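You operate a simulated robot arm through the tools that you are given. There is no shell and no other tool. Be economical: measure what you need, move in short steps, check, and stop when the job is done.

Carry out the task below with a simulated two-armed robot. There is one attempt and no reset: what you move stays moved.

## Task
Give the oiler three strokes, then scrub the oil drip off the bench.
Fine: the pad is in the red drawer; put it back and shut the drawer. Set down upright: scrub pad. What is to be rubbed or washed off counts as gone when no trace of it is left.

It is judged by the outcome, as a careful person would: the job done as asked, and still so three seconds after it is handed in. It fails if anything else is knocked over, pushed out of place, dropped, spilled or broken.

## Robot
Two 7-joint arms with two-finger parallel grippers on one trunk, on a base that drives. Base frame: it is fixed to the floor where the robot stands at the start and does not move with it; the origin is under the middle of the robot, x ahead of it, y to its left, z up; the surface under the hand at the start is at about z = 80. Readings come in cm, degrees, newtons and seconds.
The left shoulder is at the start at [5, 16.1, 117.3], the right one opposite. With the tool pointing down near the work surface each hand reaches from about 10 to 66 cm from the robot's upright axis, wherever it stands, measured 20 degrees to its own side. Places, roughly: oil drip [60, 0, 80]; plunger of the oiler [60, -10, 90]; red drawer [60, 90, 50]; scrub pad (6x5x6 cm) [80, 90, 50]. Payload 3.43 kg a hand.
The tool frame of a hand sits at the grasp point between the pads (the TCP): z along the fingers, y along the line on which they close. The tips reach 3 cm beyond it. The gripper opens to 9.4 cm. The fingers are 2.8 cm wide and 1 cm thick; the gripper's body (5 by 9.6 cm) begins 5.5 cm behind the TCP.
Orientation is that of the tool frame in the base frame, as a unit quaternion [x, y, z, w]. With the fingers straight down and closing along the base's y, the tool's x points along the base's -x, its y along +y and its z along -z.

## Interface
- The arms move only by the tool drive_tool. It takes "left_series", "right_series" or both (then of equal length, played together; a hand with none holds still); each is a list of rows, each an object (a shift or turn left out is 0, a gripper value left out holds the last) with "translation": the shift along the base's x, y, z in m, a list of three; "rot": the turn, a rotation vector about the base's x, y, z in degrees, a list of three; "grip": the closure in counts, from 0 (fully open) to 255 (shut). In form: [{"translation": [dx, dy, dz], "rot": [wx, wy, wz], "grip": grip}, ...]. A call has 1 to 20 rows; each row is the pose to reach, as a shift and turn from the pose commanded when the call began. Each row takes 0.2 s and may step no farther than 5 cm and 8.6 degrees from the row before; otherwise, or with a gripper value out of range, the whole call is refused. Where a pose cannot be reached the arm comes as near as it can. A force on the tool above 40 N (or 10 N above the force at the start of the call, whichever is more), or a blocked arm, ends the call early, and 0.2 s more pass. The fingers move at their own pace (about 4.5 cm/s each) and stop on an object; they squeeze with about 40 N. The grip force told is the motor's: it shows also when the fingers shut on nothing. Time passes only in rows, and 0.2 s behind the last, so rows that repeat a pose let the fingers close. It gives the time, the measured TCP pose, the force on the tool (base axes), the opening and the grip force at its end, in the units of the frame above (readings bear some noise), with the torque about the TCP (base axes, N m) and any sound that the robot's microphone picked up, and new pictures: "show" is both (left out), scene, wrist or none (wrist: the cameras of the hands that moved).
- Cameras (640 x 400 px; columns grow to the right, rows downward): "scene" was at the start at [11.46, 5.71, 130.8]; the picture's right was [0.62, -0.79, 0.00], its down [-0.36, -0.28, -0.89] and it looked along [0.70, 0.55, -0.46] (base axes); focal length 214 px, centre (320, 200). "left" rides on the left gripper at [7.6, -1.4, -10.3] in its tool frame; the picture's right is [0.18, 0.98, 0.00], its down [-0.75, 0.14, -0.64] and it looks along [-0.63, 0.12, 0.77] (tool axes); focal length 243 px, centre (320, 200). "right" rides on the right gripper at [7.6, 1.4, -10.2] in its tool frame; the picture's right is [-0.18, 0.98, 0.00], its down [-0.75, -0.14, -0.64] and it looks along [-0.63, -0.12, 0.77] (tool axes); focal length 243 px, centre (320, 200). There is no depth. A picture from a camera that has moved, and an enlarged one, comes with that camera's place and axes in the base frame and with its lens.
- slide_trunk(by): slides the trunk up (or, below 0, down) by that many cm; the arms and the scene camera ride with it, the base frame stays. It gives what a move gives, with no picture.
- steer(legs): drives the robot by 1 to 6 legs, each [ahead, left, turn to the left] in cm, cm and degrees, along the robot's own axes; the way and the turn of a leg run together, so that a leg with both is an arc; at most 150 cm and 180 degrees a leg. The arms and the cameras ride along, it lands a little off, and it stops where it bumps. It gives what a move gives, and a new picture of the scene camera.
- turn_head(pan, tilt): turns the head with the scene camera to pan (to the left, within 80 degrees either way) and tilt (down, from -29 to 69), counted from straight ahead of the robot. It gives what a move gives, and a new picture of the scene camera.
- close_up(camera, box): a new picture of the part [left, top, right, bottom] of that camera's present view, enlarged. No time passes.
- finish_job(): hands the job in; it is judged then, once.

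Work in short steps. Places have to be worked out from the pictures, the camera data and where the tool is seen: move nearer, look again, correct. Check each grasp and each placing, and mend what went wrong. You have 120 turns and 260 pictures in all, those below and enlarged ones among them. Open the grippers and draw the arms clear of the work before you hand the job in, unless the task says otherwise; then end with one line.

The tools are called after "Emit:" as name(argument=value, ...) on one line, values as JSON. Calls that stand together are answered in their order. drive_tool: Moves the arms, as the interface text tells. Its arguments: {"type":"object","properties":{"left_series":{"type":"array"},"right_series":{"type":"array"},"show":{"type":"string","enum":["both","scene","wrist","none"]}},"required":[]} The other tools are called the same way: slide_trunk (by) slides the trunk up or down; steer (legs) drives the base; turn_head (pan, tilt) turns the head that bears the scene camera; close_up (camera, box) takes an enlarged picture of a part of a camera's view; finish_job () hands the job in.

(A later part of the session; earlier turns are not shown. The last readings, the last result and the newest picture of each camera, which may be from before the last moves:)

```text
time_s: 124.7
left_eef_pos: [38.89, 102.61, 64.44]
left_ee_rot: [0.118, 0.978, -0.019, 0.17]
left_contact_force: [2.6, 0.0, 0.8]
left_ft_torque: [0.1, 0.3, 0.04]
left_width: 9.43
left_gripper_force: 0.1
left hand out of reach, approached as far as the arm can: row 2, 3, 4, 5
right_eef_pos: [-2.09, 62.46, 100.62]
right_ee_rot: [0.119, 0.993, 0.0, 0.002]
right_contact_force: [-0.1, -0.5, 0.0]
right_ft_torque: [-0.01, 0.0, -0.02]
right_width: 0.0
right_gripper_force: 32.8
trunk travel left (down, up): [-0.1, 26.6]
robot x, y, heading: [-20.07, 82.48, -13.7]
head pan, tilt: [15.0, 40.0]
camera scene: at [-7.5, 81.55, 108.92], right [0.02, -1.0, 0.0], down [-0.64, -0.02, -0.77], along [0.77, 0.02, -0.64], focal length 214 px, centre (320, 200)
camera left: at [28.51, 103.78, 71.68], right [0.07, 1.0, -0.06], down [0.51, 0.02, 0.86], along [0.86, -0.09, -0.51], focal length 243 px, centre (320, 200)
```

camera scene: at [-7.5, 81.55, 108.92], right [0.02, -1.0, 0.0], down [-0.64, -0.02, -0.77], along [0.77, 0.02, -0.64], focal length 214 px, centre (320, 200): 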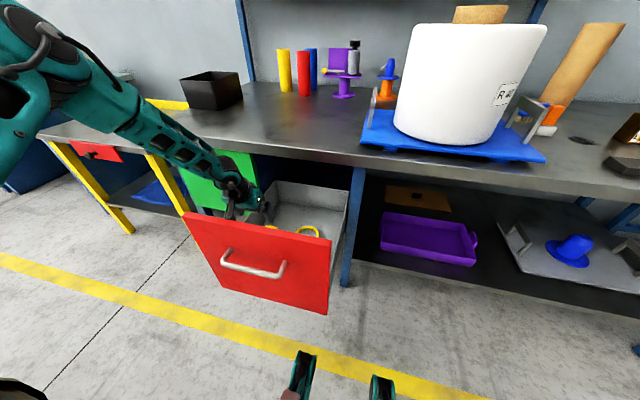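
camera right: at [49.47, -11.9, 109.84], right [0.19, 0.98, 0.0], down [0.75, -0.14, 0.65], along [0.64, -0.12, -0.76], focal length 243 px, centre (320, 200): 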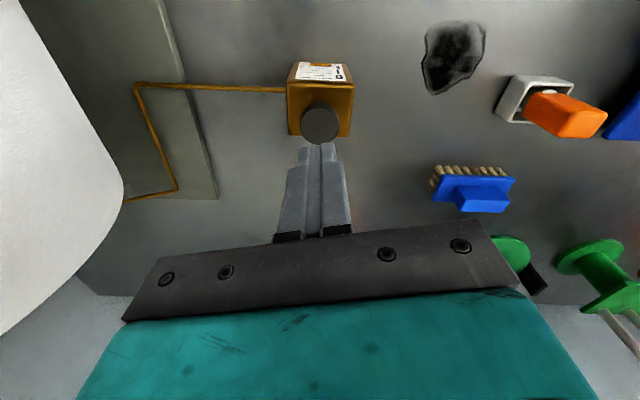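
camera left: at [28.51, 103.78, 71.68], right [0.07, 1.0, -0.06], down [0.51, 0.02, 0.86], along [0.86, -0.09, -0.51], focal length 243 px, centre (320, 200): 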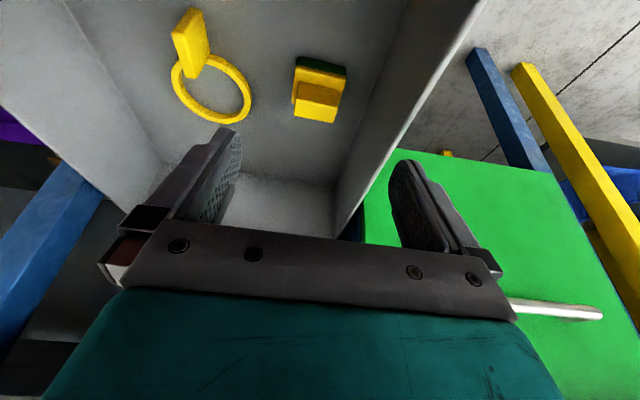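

Reach shrinks quickly at this depth, so I need the base closer. I'll lift the hand clear and look down at the gap between robot and drawer front.

Emit:
drive_tool(left_series=[{"translation": [0, 0, 0.04]}, {"translation": [0, 0, 0.08]}, {"translation": [0, 0, 0.12]}, {"translation": [0, 0, 0.16]}, {"translation": [0, 0, 0.2]}], show="none")

Emit:
turn_head(pan=10, tilt=69)

```text
time_s: 125.9
left_eef_pos: [38.89, 102.84, 84.66]
left_ee_rot: [0.119, 0.978, -0.02, 0.17]
left_contact_force: [0.6, -0.1, 0.0]
left_ft_torque: [-0.01, -0.01, -0.03]
left_width: 9.4
left_gripper_force: 0.1
right_eef_pos: [-2.16, 62.56, 100.8]
right_ee_rot: [0.118, 0.993, 0.0, 0.002]
right_contact_force: [0.7, 0.5, -0.4]
right_ft_torque: [-0.02, 0.03, -0.03]
right_width: 0.0
right_gripper_force: 33.3
trunk travel left (down, up): [-0.1, 26.6]
robot x, y, heading: [-20.17, 82.43, -13.4]
head pan, tilt: [15.0, 40.0]
```

```text
time_s: 126.8
left_eef_pos: [38.79, 102.76, 84.69]
left_ee_rot: [0.119, 0.978, -0.02, 0.17]
left_contact_force: [0.4, 0.2, 0.1]
left_ft_torque: [0.01, -0.01, 0.01]
left_width: 9.41
left_gripper_force: 0.0
right_eef_pos: [-2.2, 62.5, 100.63]
right_ee_rot: [0.119, 0.993, -0.001, 0.001]
right_contact_force: [0.1, -0.4, -0.5]
right_ft_torque: [0.01, -0.03, -0.04]
right_width: 0.0
right_gripper_force: 33.1
trunk travel left (down, up): [-0.1, 26.6]
robot x, y, heading: [-19.95, 82.29, -13.6]
head pan, tilt: [10.0, 68.8]
camera scene: at [-10.42, 80.99, 105.31], right [-0.06, -1.0, 0.0], down [-0.93, 0.06, -0.36], along [0.36, -0.02, -0.93], focal length 214 px, centre (320, 200)
```

scene: 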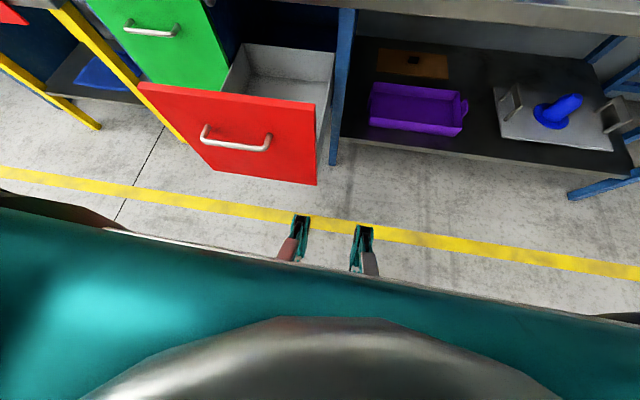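

I'll creep forward in small steps; the drawer underside is well above the base's low front.

Emit:
steer(legs=[[6, 0, 0]])

```text
time_s: 127.8
left_eef_pos: [44.71, 101.27, 84.64]
left_ee_rot: [0.119, 0.978, -0.02, 0.17]
left_contact_force: [-0.5, 0.1, -0.7]
left_ft_torque: [0.01, 0.01, -0.02]
left_width: 9.41
left_gripper_force: 0.1
right_eef_pos: [3.68, 60.92, 100.68]
right_ee_rot: [0.12, 0.993, 0.0, 0.003]
right_contact_force: [-0.2, -0.2, -1.0]
right_ft_torque: [0.01, -0.02, -0.02]
right_width: 0.0
right_gripper_force: 33.6
trunk travel left (down, up): [-0.1, 26.6]
robot x, y, heading: [-14.64, 81.07, -13.8]
head pan, tilt: [10.0, 68.8]
camera scene: at [-4.52, 79.53, 105.31], right [-0.06, -1.0, 0.0], down [-0.93, 0.06, -0.36], along [0.36, -0.02, -0.93], focal length 214 px, centre (320, 200)
```

scene: 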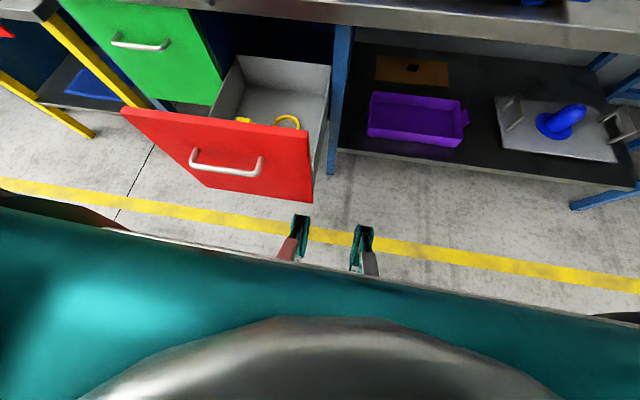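

No bump. 6 cm more.

Emit:
steer(legs=[[6, 0, 0]])

Emit:
drive_tool(left_series=[{"translation": [-0.02, 0, 0]}, {"translation": [-0.06, 0.015, -0.01]}, {"translation": [-0.07, 0.015, -0.05]}, {"translation": [-0.07, 0.015, -0.09]}, {"translation": [-0.07, 0.015, -0.13]}, {"translation": [-0.07, 0.015, -0.17]}, {"translation": [-0.07, 0.015, -0.21]}, {"translation": [-0.07, 0.015, -0.21]}])

```text
time_s: 128.8
left_eef_pos: [50.46, 99.83, 84.61]
left_ee_rot: [0.12, 0.978, -0.02, 0.169]
left_contact_force: [0.0, -1.2, 0.0]
left_ft_torque: [0.0, 0.02, 0.01]
left_width: 9.42
left_gripper_force: 0.0
right_eef_pos: [9.57, 59.53, 100.78]
right_ee_rot: [0.119, 0.993, 0.0, 0.002]
right_contact_force: [1.0, -0.1, 0.1]
right_ft_torque: [0.0, 0.02, 0.01]
right_width: 0.0
right_gripper_force: 33.4
trunk travel left (down, up): [-0.1, 26.6]
robot x, y, heading: [-8.35, 79.46, -13.7]
head pan, tilt: [10.0, 68.8]
camera scene: at [1.26, 78.11, 105.31], right [-0.07, -1.0, 0.0], down [-0.93, 0.06, -0.36], along [0.36, -0.02, -0.93], focal length 214 px, centre (320, 200)
```

scene: 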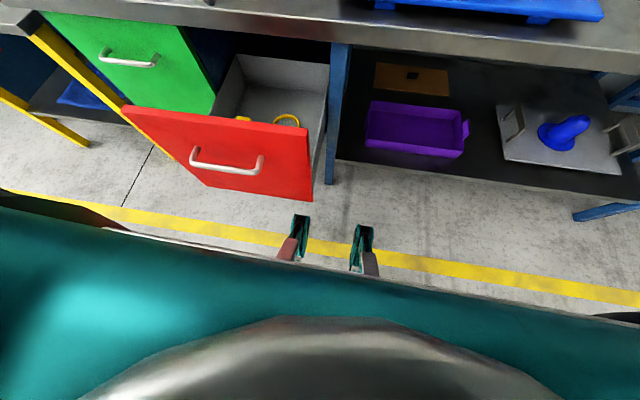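

```text
time_s: 130.2
left_eef_pos: [44.42, 100.95, 69.27]
left_ee_rot: [0.12, 0.975, -0.021, 0.184]
left_contact_force: [3.1, -4.3, 15.2]
left_ft_torque: [0.54, 2.08, 0.32]
left_width: 9.37
left_gripper_force: 0.1
right_eef_pos: [9.62, 59.51, 100.64]
right_ee_rot: [0.12, 0.993, -0.001, 0.002]
right_contact_force: [0.6, 0.3, 0.4]
right_ft_torque: [0.02, 0.02, 0.01]
right_width: 0.0
right_gripper_force: 32.5
trunk travel left (down, up): [-0.1, 26.6]
robot x, y, heading: [-8.44, 79.09, -13.8]
head pan, tilt: [10.0, 68.8]
stopped in row 7 (left hand): the force on the tool passed its limit at 118 N (the readings are from after the stop); the commanded pose is now the measured one
camera scene: at [1.25, 78.11, 105.33], right [-0.06, -1.0, 0.0], down [-0.93, 0.06, -0.36], along [0.36, -0.02, -0.93], focal length 214 px, centre (320, 200)
camera left: at [33.65, 102.2, 76.12], right [0.07, 1.0, -0.06], down [0.49, 0.02, 0.87], along [0.87, -0.09, -0.48], focal length 243 px, centre (320, 200)
```

scene: 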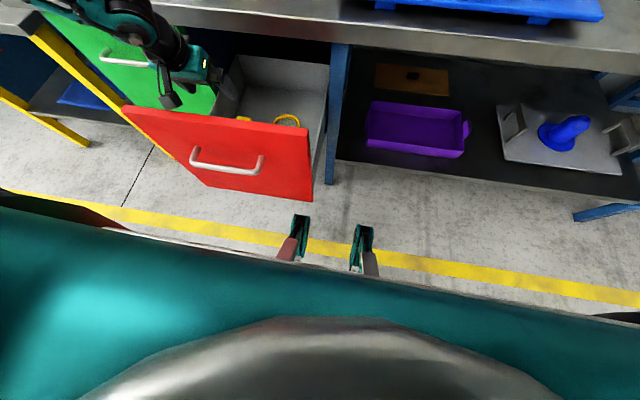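
left: 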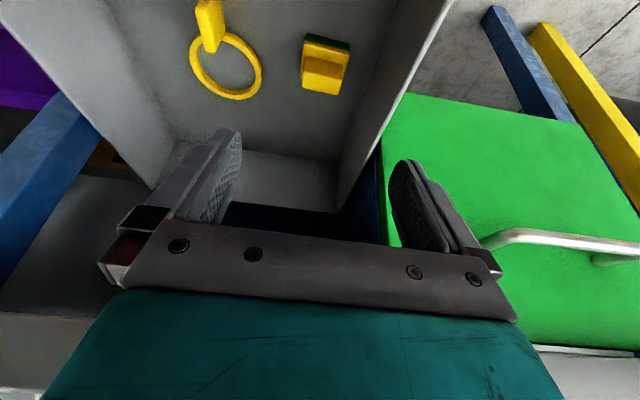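

The readings show the hand's rear touched the drawer's front panel: my base had nudged the drawer inward ~6 cm, so the pad is now near x≈49. I'll lift, straighten the hand, hook the fingertips behind the front panel, and drag the drawer back out with the base.

Emit:
drive_tool(left_series=[{"translation": [0, 0, 0.04]}, {"translation": [0, 0, 0.07]}, {"translation": [-0.03, 0.007, 0.07], "rot": [1.7, 7, 0]}, {"translation": [-0.06, 0.014, 0.07], "rot": [3.4, 14, 0]}, {"translation": [-0.09, 0.02, 0.07], "rot": [5.0, 20.4, 0]}, {"translation": [-0.1, 0.024, 0.05], "rot": [5.0, 20.4, 0]}, {"translation": [-0.1, 0.024, 0.05], "rot": [5.0, 20.4, 0], "grip": 255}, {"translation": [-0.1, 0.024, 0.05], "rot": [5.0, 20.4, 0], "grip": 255}])

```text
time_s: 132.0
left_eef_pos: [34.28, 103.53, 73.81]
left_ee_rot: [0.123, 0.992, 0.001, 0.001]
left_contact_force: [-0.2, -1.2, -0.5]
left_ft_torque: [-0.01, -0.01, 0.0]
left_width: 4.08
left_gripper_force: 0.0
right_eef_pos: [9.54, 59.63, 100.61]
right_ee_rot: [0.119, 0.993, -0.001, 0.002]
right_contact_force: [0.2, -0.6, 0.7]
right_ft_torque: [0.04, -0.02, -0.01]
right_width: 0.01
right_gripper_force: 33.0
trunk travel left (down, up): [-0.1, 26.6]
robot x, y, heading: [-8.33, 79.37, -13.5]
head pan, tilt: [10.0, 68.8]
camera scene: at [1.27, 78.13, 105.31], right [-0.07, -1.0, 0.0], down [-0.93, 0.06, -0.36], along [0.36, -0.02, -0.93], focal length 214 px, centre (320, 200)
camera left: at [26.67, 104.13, 84.24], right [0.06, 1.0, 0.0], down [0.76, -0.05, 0.64], along [0.64, -0.04, -0.77], focal length 243 px, centre (320, 200)
```

scene: 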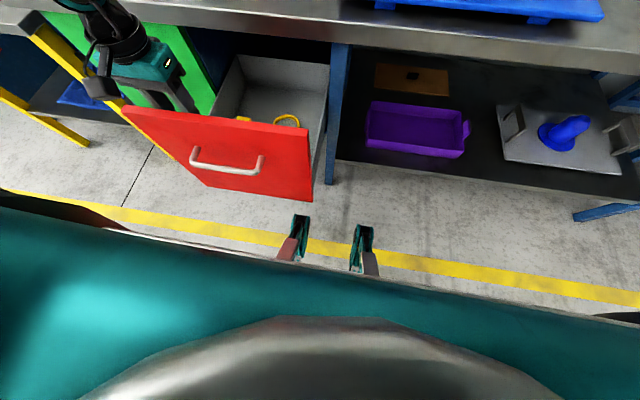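
left: 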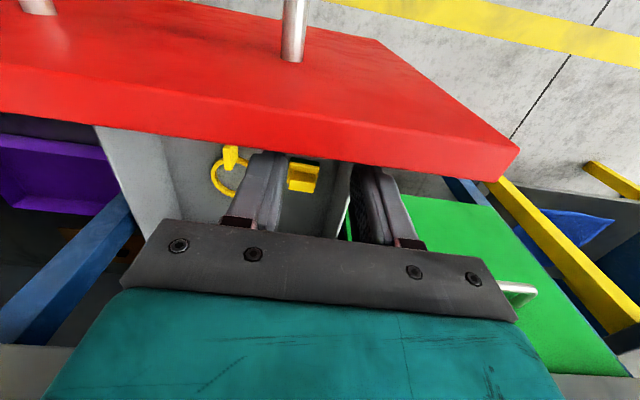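

The hand is too far left, straddling the side wall's line. I'll lift a little, shift 8 cm right, and lower behind the panel.

Emit:
drive_tool(left_series=[{"translation": [0, 0, 0.04]}, {"translation": [-0.01, -0.04, 0.05]}, {"translation": [-0.02, -0.08, 0.05]}, {"translation": [-0.02, -0.09, 0.01]}, {"translation": [-0.02, -0.09, -0.01]}, {"translation": [-0.02, -0.09, -0.01]}])

```text
time_s: 133.4
left_eef_pos: [32.2, 94.51, 72.99]
left_ee_rot: [0.124, 0.992, 0.001, -0.001]
left_contact_force: [0.6, 0.3, 0.3]
left_ft_torque: [0.0, 0.01, -0.01]
left_width: 0.0
left_gripper_force: 32.9
right_eef_pos: [9.54, 59.55, 100.67]
right_ee_rot: [0.12, 0.993, -0.001, 0.002]
right_contact_force: [1.2, 0.1, -0.3]
right_ft_torque: [0.0, 0.01, 0.02]
right_width: 0.0
right_gripper_force: 33.5
trunk travel left (down, up): [-0.1, 26.6]
robot x, y, heading: [-8.64, 79.32, -13.6]
head pan, tilt: [10.0, 68.8]
camera scene: at [1.27, 78.13, 105.31], right [-0.07, -1.0, 0.0], down [-0.93, 0.06, -0.36], along [0.36, -0.02, -0.93], focal length 214 px, centre (320, 200)
camera left: at [24.49, 94.97, 83.35], right [0.06, 1.0, 0.0], down [0.76, -0.05, 0.64], along [0.64, -0.04, -0.77], focal length 243 px, centre (320, 200)
```

scene: 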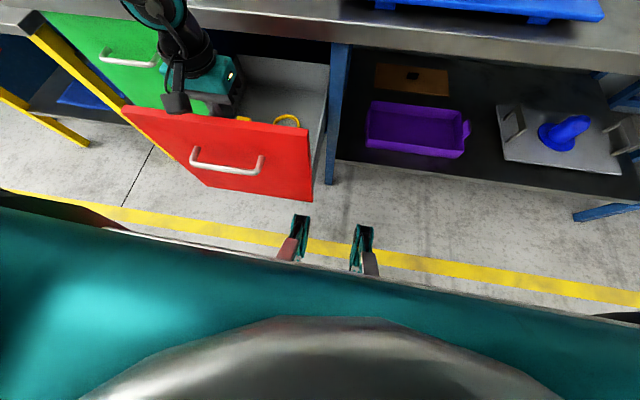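
left: 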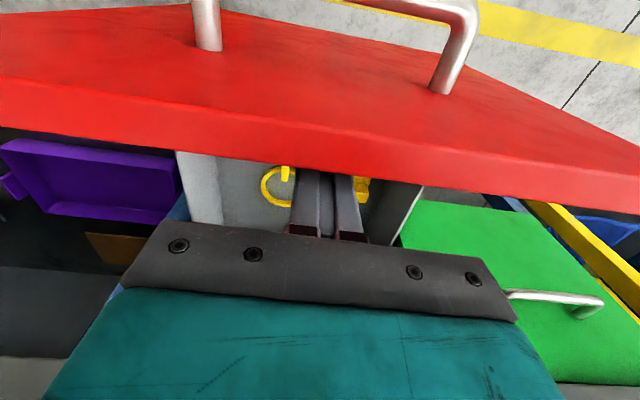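

The fingertips sit behind the panel, below its top edge. Backing up 12 cm to draw the drawer out.

Emit:
steer(legs=[[-12, 0, 0]])

Emit:
drive_tool(left_series=[{"translation": [0, 0, 0]}], show="wrist")

```text
time_s: 134.5
left_eef_pos: [24.89, 96.02, 73.16]
left_ee_rot: [0.124, 0.992, -0.004, 0.013]
left_contact_force: [2.5, -0.7, 0.3]
left_ft_torque: [0.01, 0.05, 0.03]
left_width: 0.0
left_gripper_force: 32.8
right_eef_pos: [1.32, 61.57, 100.73]
right_ee_rot: [0.121, 0.993, -0.002, 0.002]
right_contact_force: [-0.5, 0.4, -0.4]
right_ft_torque: [-0.03, 0.01, 0.01]
right_width: 0.01
right_gripper_force: 33.0
trunk travel left (down, up): [-0.1, 26.6]
robot x, y, heading: [-16.62, 81.59, -14.0]
head pan, tilt: [10.0, 68.8]
stopped in leg 1: the force on the tool passed its limit at 77 N (the readings are from after the stop); the commanded pose is now the measured one
camera scene: at [-6.81, 80.08, 105.32], right [-0.07, -1.0, 0.0], down [-0.93, 0.06, -0.36], along [0.36, -0.02, -0.93], focal length 214 px, centre (320, 200)
```

scene: 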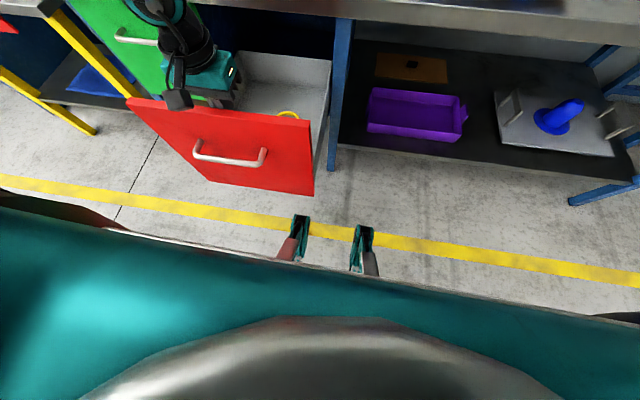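

```text
time_s: 134.9
left_eef_pos: [25.05, 95.95, 73.19]
left_ee_rot: [0.124, 0.992, -0.005, 0.014]
left_contact_force: [2.2, 0.1, 0.6]
left_ft_torque: [0.03, 0.07, 0.01]
left_width: 0.0
left_gripper_force: 33.0
right_eef_pos: [1.35, 61.52, 100.67]
right_ee_rot: [0.121, 0.993, -0.001, 0.002]
right_contact_force: [0.6, 0.7, 0.5]
right_ft_torque: [0.0, 0.0, 0.04]
right_width: 0.0
right_gripper_force: 33.2
trunk travel left (down, up): [-0.1, 26.6]
robot x, y, heading: [-16.3, 81.7, -13.9]
head pan, tilt: [10.0, 68.8]
camera left: at [17.08, 96.73, 83.36], right [0.06, 1.0, -0.01], down [0.75, -0.04, 0.66], along [0.66, -0.05, -0.75], focal length 243 px, centre (320, 200)
```

left: 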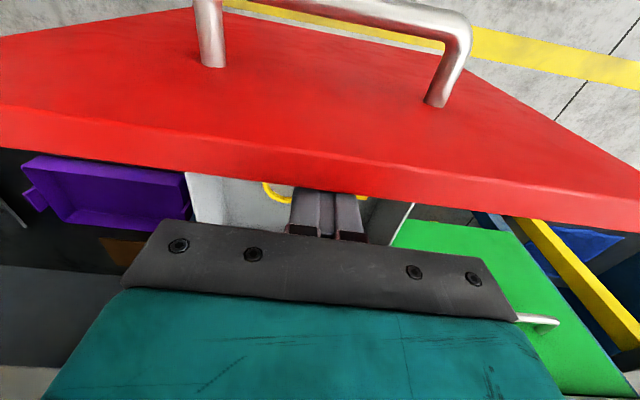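

The drawer is against its open stop again (31 cm). From the front my base can't get close enough, so I'll approach from the drawer's left side with the right hand. First I'll lift and tuck the left hand and back off.

Emit:
drive_tool(left_series=[{"translation": [0.01, 0, 0.01]}, {"translation": [0.02, 0, 0.05]}, {"translation": [0.02, 0, 0.1]}, {"translation": [0.02, 0, 0.15]}, {"translation": [0.02, 0, 0.2]}, {"translation": [0, 0, 0.24]}, {"translation": [-0.04, 0.02, 0.26]}, {"translation": [-0.08, 0.04, 0.27]}, {"translation": [-0.12, 0.05, 0.28]}, {"translation": [-0.16, 0.06, 0.28]}], show="none")

Emit:
steer(legs=[[-20, 0, 0], [0, 65, 0], [0, 0, -33]])

Emit:
turn_head(pan=-20, tilt=40)

```text
time_s: 137.1
left_eef_pos: [8.97, 102.08, 100.95]
left_ee_rot: [0.124, 0.992, -0.003, 0.012]
left_contact_force: [-0.4, -0.1, 0.2]
left_ft_torque: [-0.02, 0.01, -0.02]
left_width: 0.0
left_gripper_force: 33.4
right_eef_pos: [1.33, 61.56, 100.75]
right_ee_rot: [0.121, 0.993, -0.001, 0.002]
right_contact_force: [-0.2, -0.6, 0.0]
right_ft_torque: [-0.01, -0.01, 0.02]
right_width: 0.0
right_gripper_force: 32.8
trunk travel left (down, up): [-0.1, 26.6]
robot x, y, heading: [-16.79, 81.71, -14.1]
head pan, tilt: [10.0, 68.8]
```

```text
time_s: 146.1
left_eef_pos: [12.14, 153.04, 100.99]
left_ee_rot: [0.402, 0.916, -0.007, 0.011]
left_contact_force: [0.7, 0.6, 1.1]
left_ft_torque: [0.02, -0.01, -0.02]
left_width: 0.0
left_gripper_force: 33.1
right_eef_pos: [-16.5, 123.41, 100.66]
right_ee_rot: [0.398, 0.917, 0.0, 0.002]
right_contact_force: [-0.8, -0.7, -0.4]
right_ft_torque: [0.0, -0.01, 0.02]
right_width: 0.0
right_gripper_force: 33.2
trunk travel left (down, up): [-0.1, 26.6]
robot x, y, heading: [-20.57, 149.69, -47.2]
head pan, tilt: [10.0, 68.8]
camera scene: at [-13.22, 143.51, 105.31], right [-0.6, -0.8, 0.0], down [-0.74, 0.56, -0.36], along [0.29, -0.22, -0.93], focal length 214 px, centre (320, 200)
```

scene: 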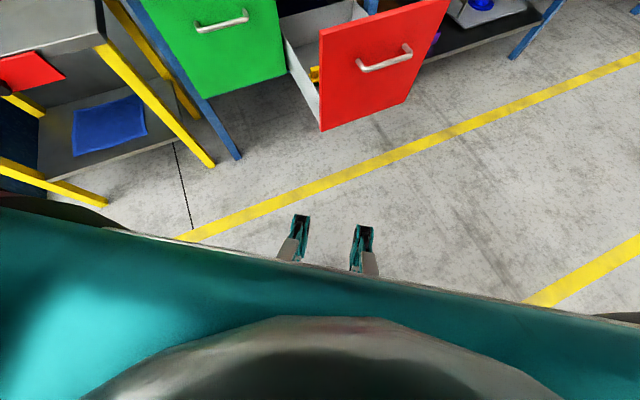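

```text
time_s: 147.1
left_eef_pos: [12.07, 152.99, 101.05]
left_ee_rot: [0.402, 0.915, -0.008, 0.012]
left_contact_force: [-0.2, -1.1, 0.1]
left_ft_torque: [-0.04, -0.01, -0.02]
left_width: 0.0
left_gripper_force: 33.2
right_eef_pos: [-16.56, 123.33, 100.7]
right_ee_rot: [0.399, 0.917, -0.001, 0.001]
right_contact_force: [-0.3, -0.2, -0.3]
right_ft_torque: [-0.03, 0.0, -0.03]
right_width: 0.0
right_gripper_force: 33.1
trunk travel left (down, up): [-0.1, 26.6]
robot x, y, heading: [-20.7, 149.73, -47.1]
head pan, tilt: [-20.0, 40.0]
camera scene: at [-14.36, 139.05, 108.92], right [-0.92, -0.39, 0.0], down [-0.25, 0.59, -0.77], along [0.3, -0.7, -0.64], focal length 214 px, centre (320, 200)
```

scene: 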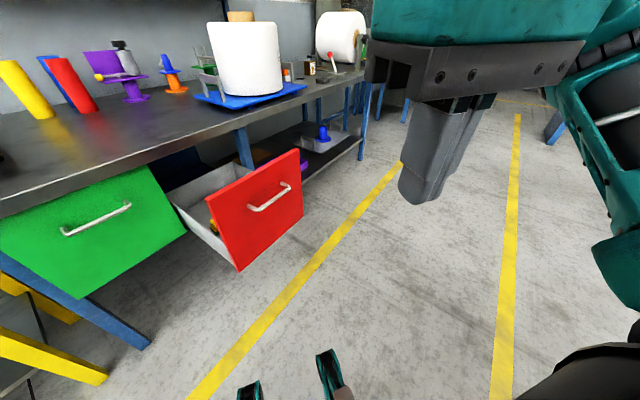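

Path is clear: bench legs' feet at (68,140) and (73,154). Driving to about (29,149), beside the drawer.

Emit:
steer(legs=[[33, 35, 0]])

```text
time_s: 150.8
left_eef_pos: [60.58, 153.31, 100.94]
left_ee_rot: [0.399, 0.917, -0.007, 0.012]
left_contact_force: [0.4, -0.4, -0.1]
left_ft_torque: [0.05, 0.01, 0.01]
left_width: 0.0
left_gripper_force: 32.9
right_eef_pos: [32.17, 123.67, 100.83]
right_ee_rot: [0.397, 0.918, -0.001, 0.001]
right_contact_force: [0.5, -0.7, 0.0]
right_ft_torque: [0.0, -0.02, 0.01]
right_width: 0.01
right_gripper_force: 32.6
trunk travel left (down, up): [-0.1, 26.6]
robot x, y, heading: [27.6, 149.82, -46.8]
head pan, tilt: [-20.0, 40.0]
camera scene: at [34.23, 139.26, 108.92], right [-0.92, -0.39, 0.0], down [-0.25, 0.59, -0.77], along [0.3, -0.7, -0.64], focal length 214 px, centre (320, 200)
```

scene: 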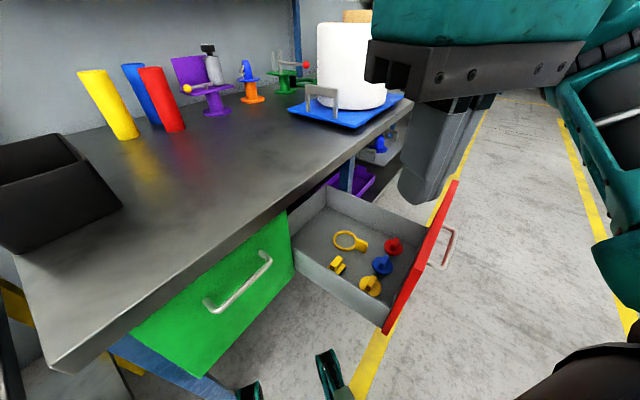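

The pad is visible at about (44.5, 102). I'll open the right hand, yaw it +33° to line up with the drawer, and move it above the pad while still high.

Emit:
drive_tool(right_series=[{"translation": [0.02, -0.035, 0], "rot": [0, 0, 6.6], "grip": 0}, {"translation": [0.04, -0.07, 0], "rot": [0, 0, 13.2]}, {"translation": [0.06, -0.105, -0.01], "rot": [0, 0, 19.8]}, {"translation": [0.08, -0.14, -0.03], "rot": [0, 0, 26.4]}, {"translation": [0.09, -0.17, -0.06], "rot": [0, 0, 33]}, {"translation": [0.1, -0.2, -0.09], "rot": [0, 0, 33]}, {"translation": [0.11, -0.215, -0.12], "rot": [0, 0, 33]}, {"translation": [0.11, -0.215, -0.16], "rot": [0, 0, 33]}, {"translation": [0.11, -0.215, -0.2], "rot": [0, 0, 33]}, {"translation": [0.11, -0.215, -0.2], "rot": [0, 0, 33]}])

```text
time_s: 153.0
left_eef_pos: [60.65, 153.43, 100.96]
left_ee_rot: [0.399, 0.917, -0.008, 0.012]
left_contact_force: [0.2, 0.2, -0.2]
left_ft_torque: [0.01, 0.0, -0.02]
left_width: 0.01
left_gripper_force: 33.0
right_eef_pos: [42.99, 101.96, 80.56]
right_ee_rot: [0.119, 0.993, -0.002, 0.001]
right_contact_force: [-0.1, 0.4, -0.2]
right_ft_torque: [0.02, 0.03, 0.01]
right_width: 9.41
right_gripper_force: 0.0
trunk travel left (down, up): [-0.1, 26.6]
robot x, y, heading: [27.9, 149.83, -46.9]
head pan, tilt: [-20.0, 40.0]
camera scene: at [34.22, 139.26, 108.92], right [-0.92, -0.39, 0.0], down [-0.25, 0.59, -0.77], along [0.3, -0.7, -0.64], focal length 214 px, centre (320, 200)
camera right: at [35.85, 105.1, 90.88], right [0.41, 0.91, 0.0], down [0.7, -0.31, 0.65], along [0.59, -0.27, -0.76], focal length 243 px, centre (320, 200)
```

scene: 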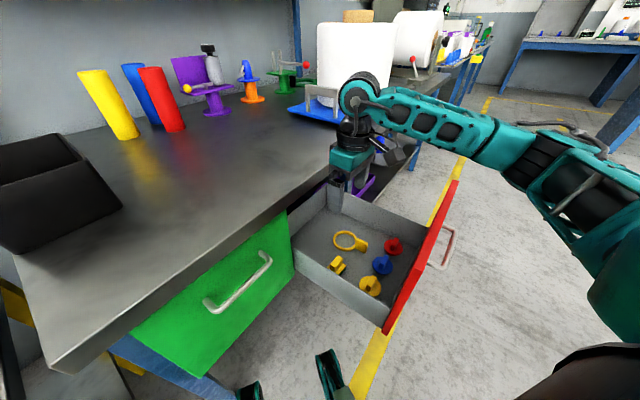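
right: 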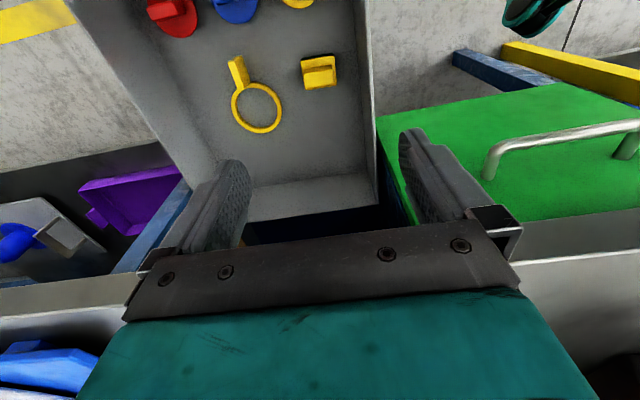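

The right hand gets there easily and the pad measures (42.7, 101.8). I'll descend straight to z≈63 and recheck.

Emit:
drive_tool(right_series=[{"translation": [-0.003, -0.001, -0.04]}, {"translation": [-0.003, -0.001, -0.08]}, {"translation": [-0.003, -0.001, -0.12]}, {"translation": [-0.003, -0.001, -0.16]}, {"translation": [-0.003, -0.001, -0.18]}, {"translation": [-0.003, -0.001, -0.18]}])

```text
time_s: 154.4
left_eef_pos: [60.66, 153.36, 101.02]
left_ee_rot: [0.4, 0.917, -0.007, 0.011]
left_contact_force: [0.4, -0.4, -1.1]
left_ft_torque: [0.01, -0.02, 0.0]
left_width: 0.0
left_gripper_force: 33.2
right_eef_pos: [42.71, 101.91, 62.82]
right_ee_rot: [0.12, 0.993, -0.001, 0.002]
right_contact_force: [0.3, -0.1, 0.7]
right_ft_torque: [0.01, -0.02, 0.01]
right_width: 9.4
right_gripper_force: 0.0
trunk travel left (down, up): [-0.1, 26.6]
robot x, y, heading: [27.54, 149.89, -46.8]
head pan, tilt: [-20.0, 40.0]
camera scene: at [34.22, 139.26, 108.92], right [-0.92, -0.39, 0.0], down [-0.25, 0.59, -0.77], along [0.3, -0.7, -0.64], focal length 214 px, centre (320, 200)
camera right: at [35.63, 105.09, 72.98], right [0.41, 0.91, 0.0], down [0.7, -0.32, 0.65], along [0.59, -0.27, -0.76], focal length 243 px, centre (320, 200)
```

scene: 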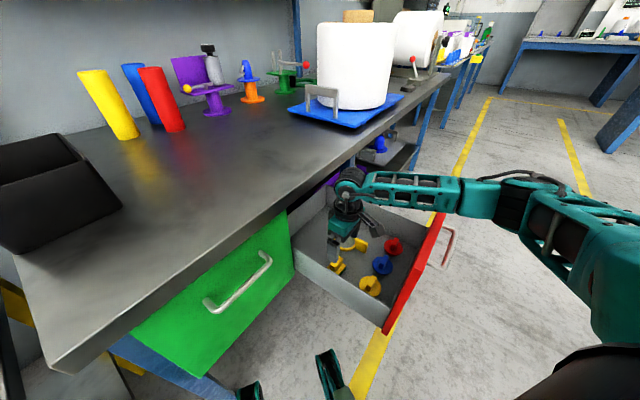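
right: 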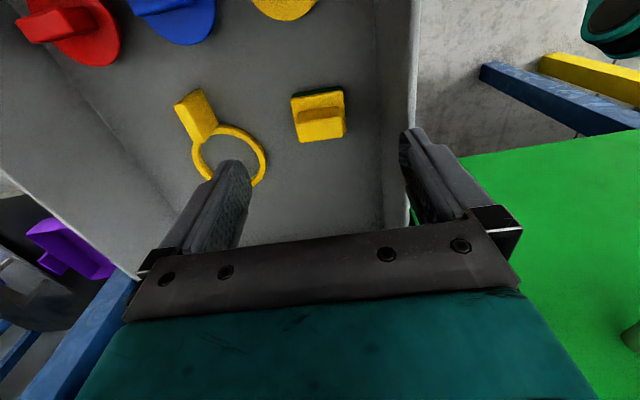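

The drawer's left wall is ~6 cm from the pad's centre, so I'll narrow the opening to ~7 cm and descend to z≈55.

Emit:
drive_tool(right_series=[{"translation": [0, 0, 0], "grip": 65}, {"translation": [0, 0, -0.02]}, {"translation": [0, 0, -0.05]}, {"translation": [0, 0, -0.078]}, {"translation": [0, 0, -0.078]}], show="wrist")

Emit:
close_up(camera="scene", box=[280, 190, 420, 310])

```text
time_s: 155.6
left_eef_pos: [60.66, 153.36, 100.93]
left_ee_rot: [0.399, 0.917, -0.007, 0.012]
left_contact_force: [0.2, -0.1, 0.6]
left_ft_torque: [0.0, 0.0, 0.03]
left_width: 0.0
left_gripper_force: 33.3
right_eef_pos: [42.87, 102.02, 54.78]
right_ee_rot: [0.119, 0.993, 0.0, 0.002]
right_contact_force: [-0.8, 0.3, -0.6]
right_ft_torque: [-0.01, 0.01, -0.01]
right_width: 7.0
right_gripper_force: 0.1
trunk travel left (down, up): [-0.1, 26.6]
robot x, y, heading: [27.62, 149.88, -46.7]
head pan, tilt: [-20.0, 40.0]
camera right: at [35.71, 105.22, 65.12], right [0.41, 0.91, 0.0], down [0.7, -0.32, 0.64], along [0.59, -0.27, -0.76], focal length 243 px, centre (320, 200)
```

right: 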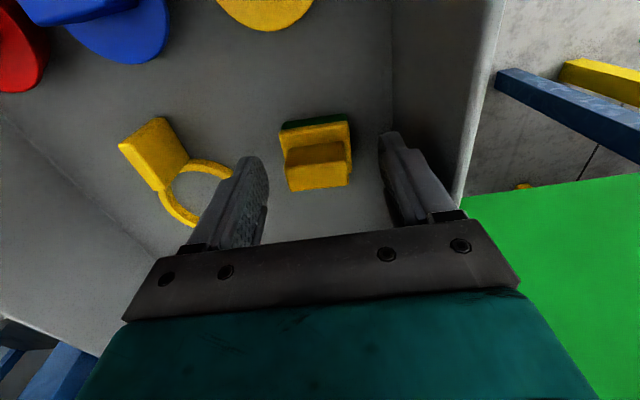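

```text
3.33 times, centred on (350, 250) of scene
camera zoom: at [34.22, 139.26, 108.92], right [-0.92, -0.39, 0.0], down [-0.25, 0.59, -0.77], along [0.3, -0.7, -0.64], focal length 715 px, centre (220, 33)
```

zoom: 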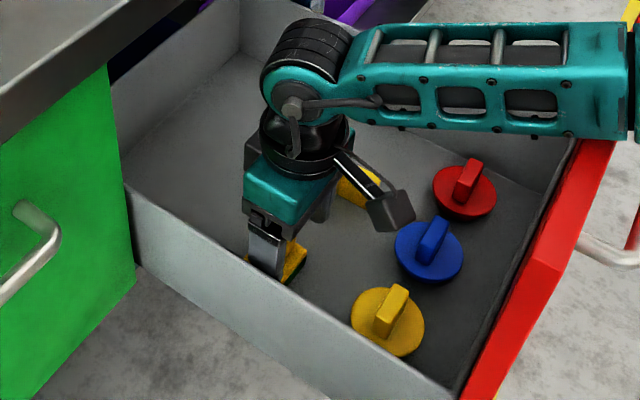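

Centred well between the fingers, and grip top ≈51–52. I'll lower 3 cm and close.

Emit:
drive_tool(right_series=[{"translation": [0, 0, -0.015]}, {"translation": [0, 0, -0.03]}, {"translation": [0, 0, -0.03], "grip": 255}, {"translation": [0, 0, -0.03], "grip": 255}, {"translation": [0, 0, -0.03], "grip": 255}, {"translation": [0, 0, -0.03], "grip": 255}], show="wrist")

```text
time_s: 157.0
left_eef_pos: [60.67, 153.9, 100.95]
left_ee_rot: [0.4, 0.917, -0.009, 0.014]
left_contact_force: [0.4, 0.8, -1.7]
left_ft_torque: [-0.02, 0.0, 0.01]
left_width: 0.0
left_gripper_force: 32.9
right_eef_pos: [43.3, 101.05, 52.96]
right_ee_rot: [0.124, 0.992, -0.01, 0.01]
right_contact_force: [0.0, 0.9, -0.3]
right_ft_torque: [-0.02, 0.01, -0.02]
right_width: 4.4
right_gripper_force: 39.6
trunk travel left (down, up): [-0.1, 26.6]
robot x, y, heading: [27.83, 150.2, -47.1]
head pan, tilt: [-20.0, 40.0]
camera right: at [36.11, 104.49, 63.12], right [0.42, 0.91, -0.01], down [0.68, -0.31, 0.66], along [0.6, -0.29, -0.75], focal length 243 px, centre (320, 200)
```

right: 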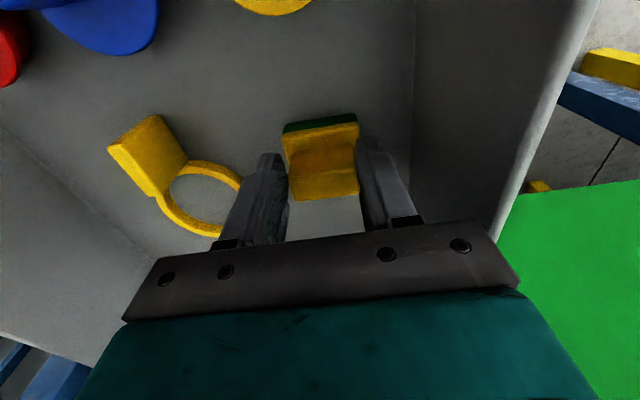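

The fingers closed on the grip (4.4 cm, 40 N); the forearm seems to be just touching the front panel. I'll lift and check the hold.

Emit:
drive_tool(right_series=[{"translation": [0, 0, 0.015]}, {"translation": [0, 0, 0.03]}, {"translation": [0, 0, 0.06]}, {"translation": [0, 0, 0.06]}])

```text
time_s: 158.0
left_eef_pos: [60.65, 153.45, 100.98]
left_ee_rot: [0.399, 0.917, -0.007, 0.012]
left_contact_force: [-0.2, -0.1, 0.2]
left_ft_torque: [-0.01, 0.01, -0.01]
left_width: 0.0
left_gripper_force: 33.6
right_eef_pos: [42.89, 101.93, 57.75]
right_ee_rot: [0.12, 0.993, 0.0, 0.0]
right_contact_force: [0.2, -0.3, -0.3]
right_ft_torque: [0.02, 0.02, 0.02]
right_width: 4.35
right_gripper_force: 40.3
trunk travel left (down, up): [-0.1, 26.6]
robot x, y, heading: [27.73, 149.84, -47.0]
head pan, tilt: [-20.0, 40.0]
camera scene: at [34.22, 139.26, 108.91], right [-0.92, -0.39, 0.0], down [-0.25, 0.59, -0.77], along [0.3, -0.7, -0.64], focal length 214 px, centre (320, 200)
camera right: at [35.76, 105.03, 68.11], right [0.41, 0.91, 0.0], down [0.7, -0.32, 0.64], along [0.59, -0.27, -0.77], focal length 243 px, centre (320, 200)
```

scene: 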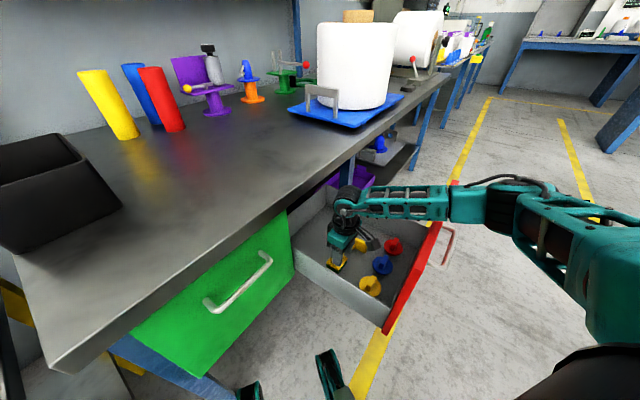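
right: 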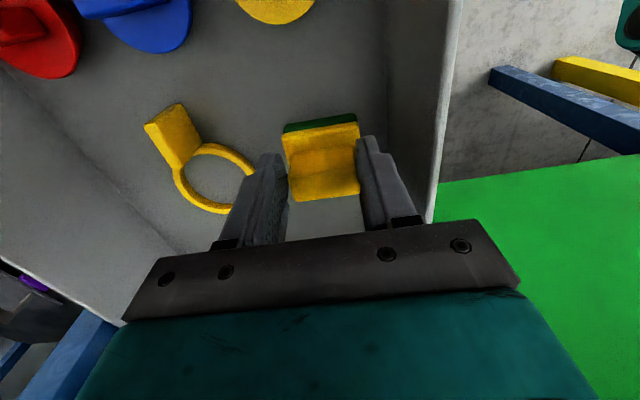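

The pad is held and moves with the hand. I'll lift it well clear, raise the trunk, and back out the way I came.

Emit:
drive_tool(right_series=[{"translation": [0, 0, 0.04]}, {"translation": [0, 0, 0.08]}, {"translation": [0, 0, 0.12]}, {"translation": [0, 0, 0.16]}, {"translation": [0, 0, 0.2]}, {"translation": [0, 0, 0.24]}, {"translation": [-0.01, 0.03, 0.26]}, {"translation": [-0.02, 0.06, 0.28]}, {"translation": [-0.03, 0.09, 0.3]}, {"translation": [-0.04, 0.12, 0.3]}], show="wrist")

Emit:
slide_trunk(by=12)

Emit:
steer(legs=[[-33, -35, 0], [0, 0, 33], [0, -105, 0]])

```text
time_s: 160.2
left_eef_pos: [60.76, 153.42, 100.97]
left_ee_rot: [0.399, 0.917, -0.007, 0.012]
left_contact_force: [1.1, -1.0, -0.6]
left_ft_torque: [0.0, 0.0, 0.03]
left_width: 0.01
left_gripper_force: 32.9
right_eef_pos: [38.88, 114.02, 87.96]
right_ee_rot: [0.12, 0.993, -0.001, 0.002]
right_contact_force: [0.4, 0.4, -0.2]
right_ft_torque: [-0.03, 0.01, -0.03]
right_width: 4.39
right_gripper_force: 40.1
trunk travel left (down, up): [-0.1, 26.6]
robot x, y, heading: [27.84, 149.43, -46.8]
head pan, tilt: [-20.0, 40.0]
camera right: at [31.78, 117.19, 98.27], right [0.41, 0.91, 0.0], down [0.7, -0.32, 0.65], along [0.59, -0.27, -0.76], focal length 243 px, centre (320, 200)
```

right: 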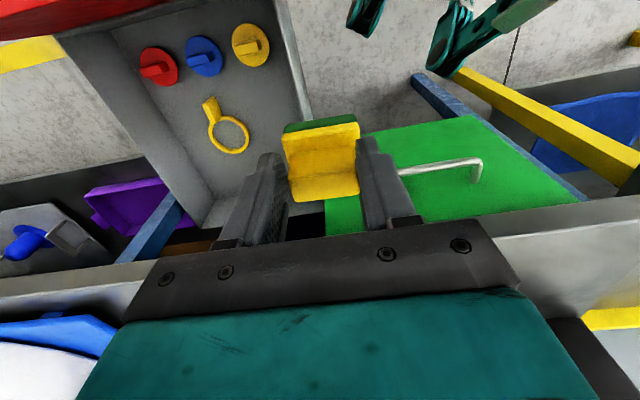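

```text
time_s: 161.7
left_eef_pos: [60.63, 153.37, 112.97]
left_ee_rot: [0.399, 0.917, -0.007, 0.011]
left_contact_force: [0.0, 0.0, 1.1]
left_ft_torque: [0.0, 0.01, -0.04]
left_width: 0.01
left_gripper_force: 33.3
right_eef_pos: [38.86, 113.99, 99.95]
right_ee_rot: [0.12, 0.993, 0.0, 0.002]
right_contact_force: [-1.2, -0.3, -0.7]
right_ft_torque: [0.02, 0.02, -0.01]
right_width: 4.35
right_gripper_force: 40.2
trunk travel left (down, up): [-12.1, 14.6]
robot x, y, heading: [27.83, 149.69, -46.7]
head pan, tilt: [-20.0, 40.0]
```

```text
time_s: 176.0
left_eef_pos: [-19.57, 69.05, 113.0]
left_ee_rot: [0.126, 0.992, -0.003, 0.012]
left_contact_force: [0.0, -0.8, 0.3]
left_ft_torque: [0.0, 0.0, -0.01]
left_width: 0.02
left_gripper_force: 33.6
right_eef_pos: [-16.83, 24.21, 99.89]
right_ee_rot: [-0.163, 0.987, 0.0, 0.001]
right_contact_force: [1.1, -0.2, -0.4]
right_ft_torque: [0.0, 0.01, 0.0]
right_width: 4.37
right_gripper_force: 39.3
trunk travel left (down, up): [-12.1, 14.6]
robot x, y, heading: [-45.43, 48.58, -14.2]
head pan, tilt: [-20.0, 40.0]
camera scene: at [-34.27, 42.87, 120.92], right [-0.56, -0.83, 0.0], down [-0.53, 0.36, -0.77], along [0.63, -0.43, -0.64], focal length 214 px, centre (320, 200)
```

scene: 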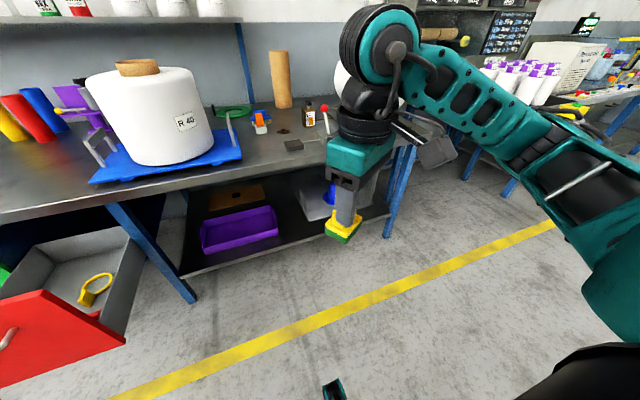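

The pad is well held, green side down. Now I'll drive toward the bench in front of the drip.

Emit:
steer(legs=[[0, -8.5, 0], [49, 0, 0]])

Emit:
turn_head(pan=-5, tilt=45)

```text
time_s: 179.9
left_eef_pos: [26.0, 49.03, 112.92]
left_ee_rot: [0.126, 0.992, -0.003, 0.013]
left_contact_force: [-0.4, -0.9, 0.3]
left_ft_torque: [-0.07, 0.02, 0.0]
left_width: 0.01
left_gripper_force: 33.3
right_eef_pos: [29.05, 4.09, 99.93]
right_ee_rot: [-0.165, 0.986, -0.001, 0.003]
right_contact_force: [0.0, 0.8, 0.0]
right_ft_torque: [0.0, 0.02, 0.01]
right_width: 4.38
right_gripper_force: 39.4
trunk travel left (down, up): [-12.1, 14.6]
robot x, y, heading: [0.58, 28.26, -14.3]
head pan, tilt: [-20.0, 40.0]
camera scene: at [11.55, 22.65, 120.92], right [-0.56, -0.83, 0.0], down [-0.53, 0.36, -0.77], along [0.63, -0.43, -0.64], focal length 214 px, centre (320, 200)
```

scene: 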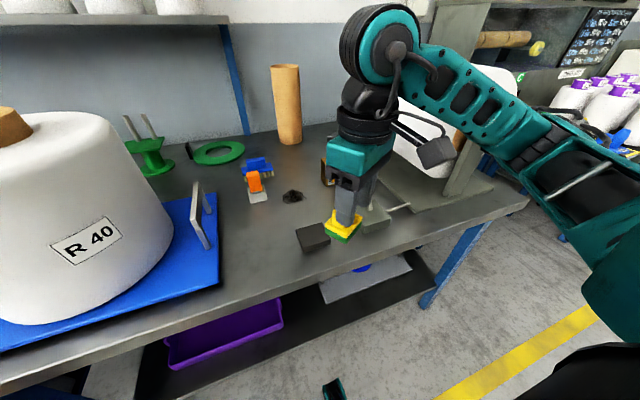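

```text
time_s: 180.7
left_eef_pos: [26.03, 48.94, 112.89]
left_ee_rot: [0.124, 0.992, -0.004, 0.014]
left_contact_force: [0.8, 0.3, 0.7]
left_ft_torque: [0.02, -0.02, 0.01]
left_width: 0.02
left_gripper_force: 33.0
right_eef_pos: [28.94, 4.07, 99.88]
right_ee_rot: [-0.164, 0.986, -0.001, 0.002]
right_contact_force: [1.1, -0.2, -0.9]
right_ft_torque: [0.01, 0.02, 0.02]
right_width: 4.36
right_gripper_force: 39.9
trunk travel left (down, up): [-12.1, 14.6]
robot x, y, heading: [0.13, 28.54, -14.4]
head pan, tilt: [-5.0, 45.0]
camera scene: at [12.17, 24.75, 120.2], right [-0.33, -0.94, 0.0], down [-0.67, 0.23, -0.71], along [0.67, -0.23, -0.71], focal length 214 px, centre (320, 200)
```

scene: 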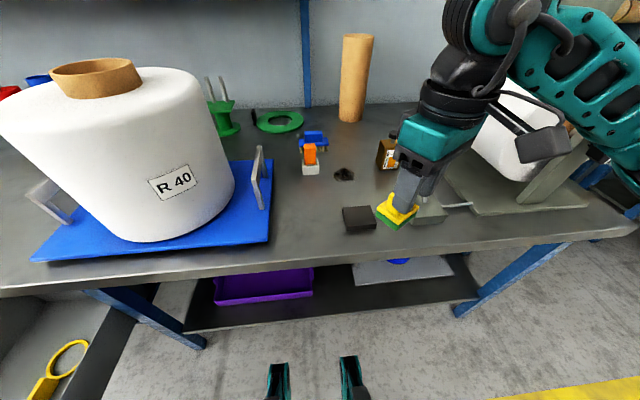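

The drip is at about (57.7, 1.4) and the arm comes in well clear of the reel. I'll move the pad above it at height.

Emit:
drive_tool(right_series=[{"translation": [0.04, 0, 0.01]}, {"translation": [0.08, 0, 0.01]}, {"translation": [0.12, -0.005, 0.01]}, {"translation": [0.16, -0.01, 0.01]}, {"translation": [0.2, -0.015, 0.01]}, {"translation": [0.24, -0.02, 0]}, {"translation": [0.27, -0.025, -0.02]}, {"translation": [0.286, -0.027, -0.05]}, {"translation": [0.286, -0.027, -0.08]}, {"translation": [0.286, -0.027, -0.08]}])

Emit:
close_up(camera="scene", box=[260, 100, 460, 240])

```text
time_s: 182.9
left_eef_pos: [25.94, 48.89, 113.06]
left_ee_rot: [0.124, 0.992, -0.004, 0.013]
left_contact_force: [-0.2, 0.6, -0.3]
left_ft_torque: [0.0, -0.05, 0.0]
left_width: 0.02
left_gripper_force: 33.0
right_eef_pos: [53.01, 2.72, 90.44]
right_ee_rot: [-0.165, 0.986, -0.001, 0.004]
right_contact_force: [-0.6, -0.3, -0.2]
right_ft_torque: [-0.01, -0.01, 0.01]
right_width: 4.38
right_gripper_force: 39.9
right hand out of reach, approached as far as the arm can: row 7, 8, 9, 10
trunk travel left (down, up): [-12.1, 14.6]
robot x, y, heading: [0.51, 28.8, -14.2]
head pan, tilt: [-5.0, 45.0]
camera scene: at [12.09, 24.82, 120.22], right [-0.33, -0.94, 0.0], down [-0.67, 0.23, -0.71], along [0.67, -0.23, -0.71], focal length 214 px, centre (320, 200)
camera right: at [45.15, 1.64, 100.79], right [-0.15, 0.99, 0.0], down [0.76, 0.11, 0.65], along [0.64, 0.09, -0.76], focal length 243 px, centre (320, 200)
```

scene: 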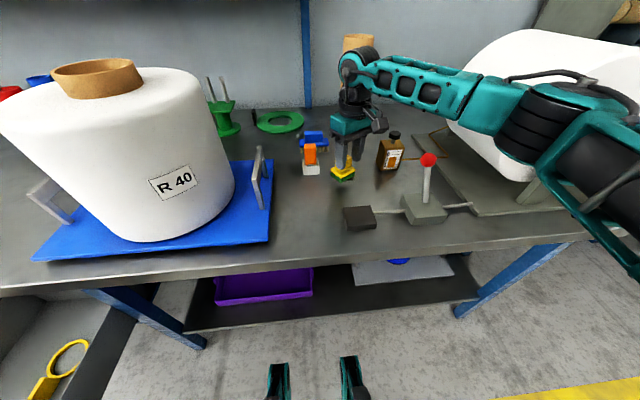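
right: 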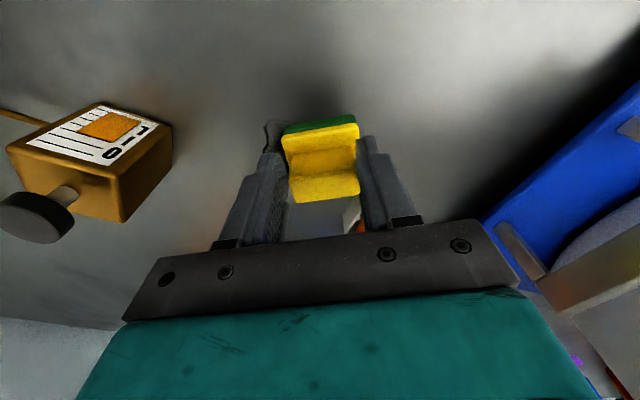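

```text
2.86 times, centred on (360, 170) of scene
camera zoom: at [12.09, 24.82, 120.22], right [-0.33, -0.94, 0.0], down [-0.67, 0.23, -0.71], along [0.67, -0.23, -0.71], focal length 613 px, centre (206, 286)
```

zoom: 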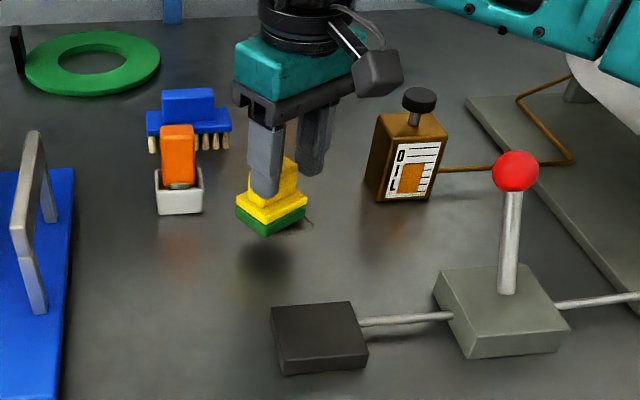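

The hand is about 5 cm short. The base has some 6 cm of room before the bench, so I'll drive ahead 5.

Emit:
steer(legs=[[5.2, 0, 0]])

Emit:
drive_tool(right_series=[{"translation": [0, 0, -0.01]}, {"translation": [0, 0, -0.02]}, {"translation": [0, 0, -0.025]}])

```text
time_s: 183.8
left_eef_pos: [31.02, 47.69, 112.87]
left_ee_rot: [0.126, 0.992, -0.003, 0.013]
left_contact_force: [0.8, -0.3, -0.3]
left_ft_torque: [0.0, 0.03, 0.0]
left_width: 0.01
left_gripper_force: 32.5
right_eef_pos: [57.97, 1.45, 90.41]
right_ee_rot: [-0.165, 0.986, 0.001, 0.002]
right_contact_force: [-0.2, -0.6, -0.7]
right_ft_torque: [-0.02, 0.01, -0.01]
right_width: 4.4
right_gripper_force: 39.8
trunk travel left (down, up): [-12.1, 14.6]
robot x, y, heading: [4.96, 26.85, -14.1]
head pan, tilt: [-5.0, 45.0]
camera scene: at [17.27, 23.47, 120.18], right [-0.33, -0.94, 0.0], down [-0.67, 0.23, -0.71], along [0.67, -0.23, -0.71], focal length 214 px, centre (320, 200)
```

scene: 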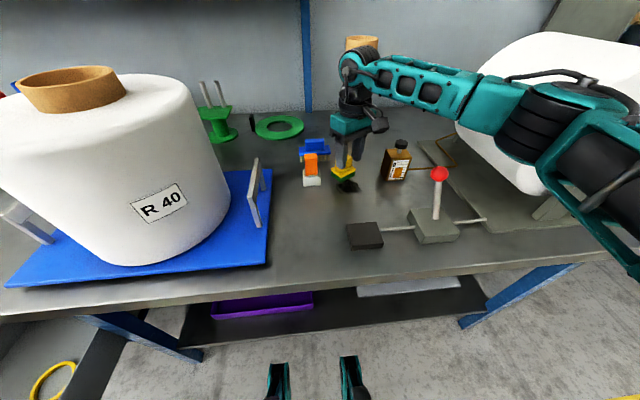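

```text
time_s: 184.6
left_eef_pos: [31.11, 47.85, 113.05]
left_ee_rot: [0.127, 0.992, -0.003, 0.014]
left_contact_force: [0.7, -0.2, 0.4]
left_ft_torque: [0.0, -0.01, 0.01]
left_width: 0.01
left_gripper_force: 33.2
right_eef_pos: [58.04, 1.48, 87.9]
right_ee_rot: [-0.164, 0.986, -0.001, 0.002]
right_contact_force: [0.3, -0.4, -0.6]
right_ft_torque: [0.01, 0.0, -0.02]
right_width: 4.39
right_gripper_force: 40.4
trunk travel left (down, up): [-12.1, 14.6]
robot x, y, heading: [5.49, 27.24, -14.5]
head pan, tilt: [-5.0, 45.0]
camera scene: at [17.22, 23.48, 120.2], right [-0.33, -0.94, 0.0], down [-0.67, 0.23, -0.71], along [0.67, -0.23, -0.71], focal length 214 px, centre (320, 200)
camera right: at [50.33, 0.21, 98.25], right [-0.14, 0.99, 0.0], down [0.76, 0.11, 0.65], along [0.64, 0.09, -0.76], focal length 243 px, centre (320, 200)
```

scene: 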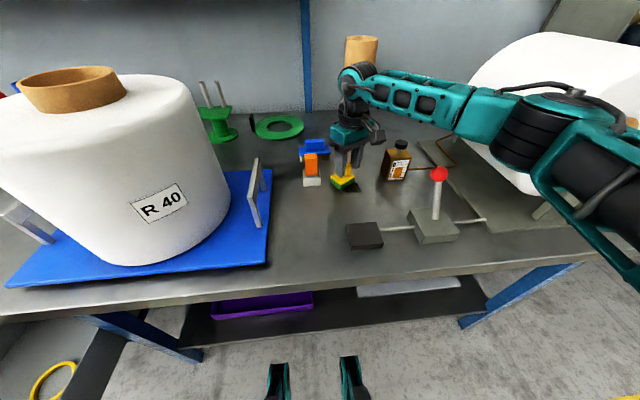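
right: 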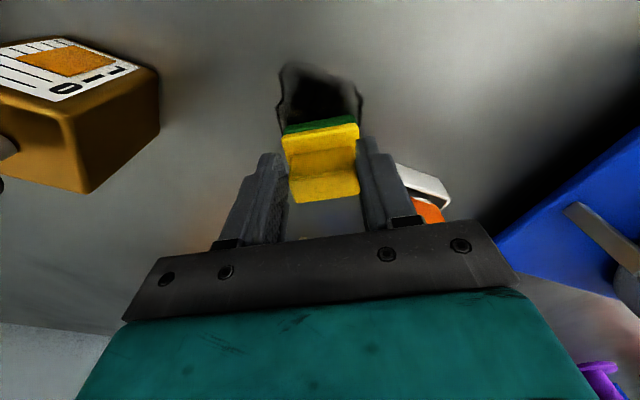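

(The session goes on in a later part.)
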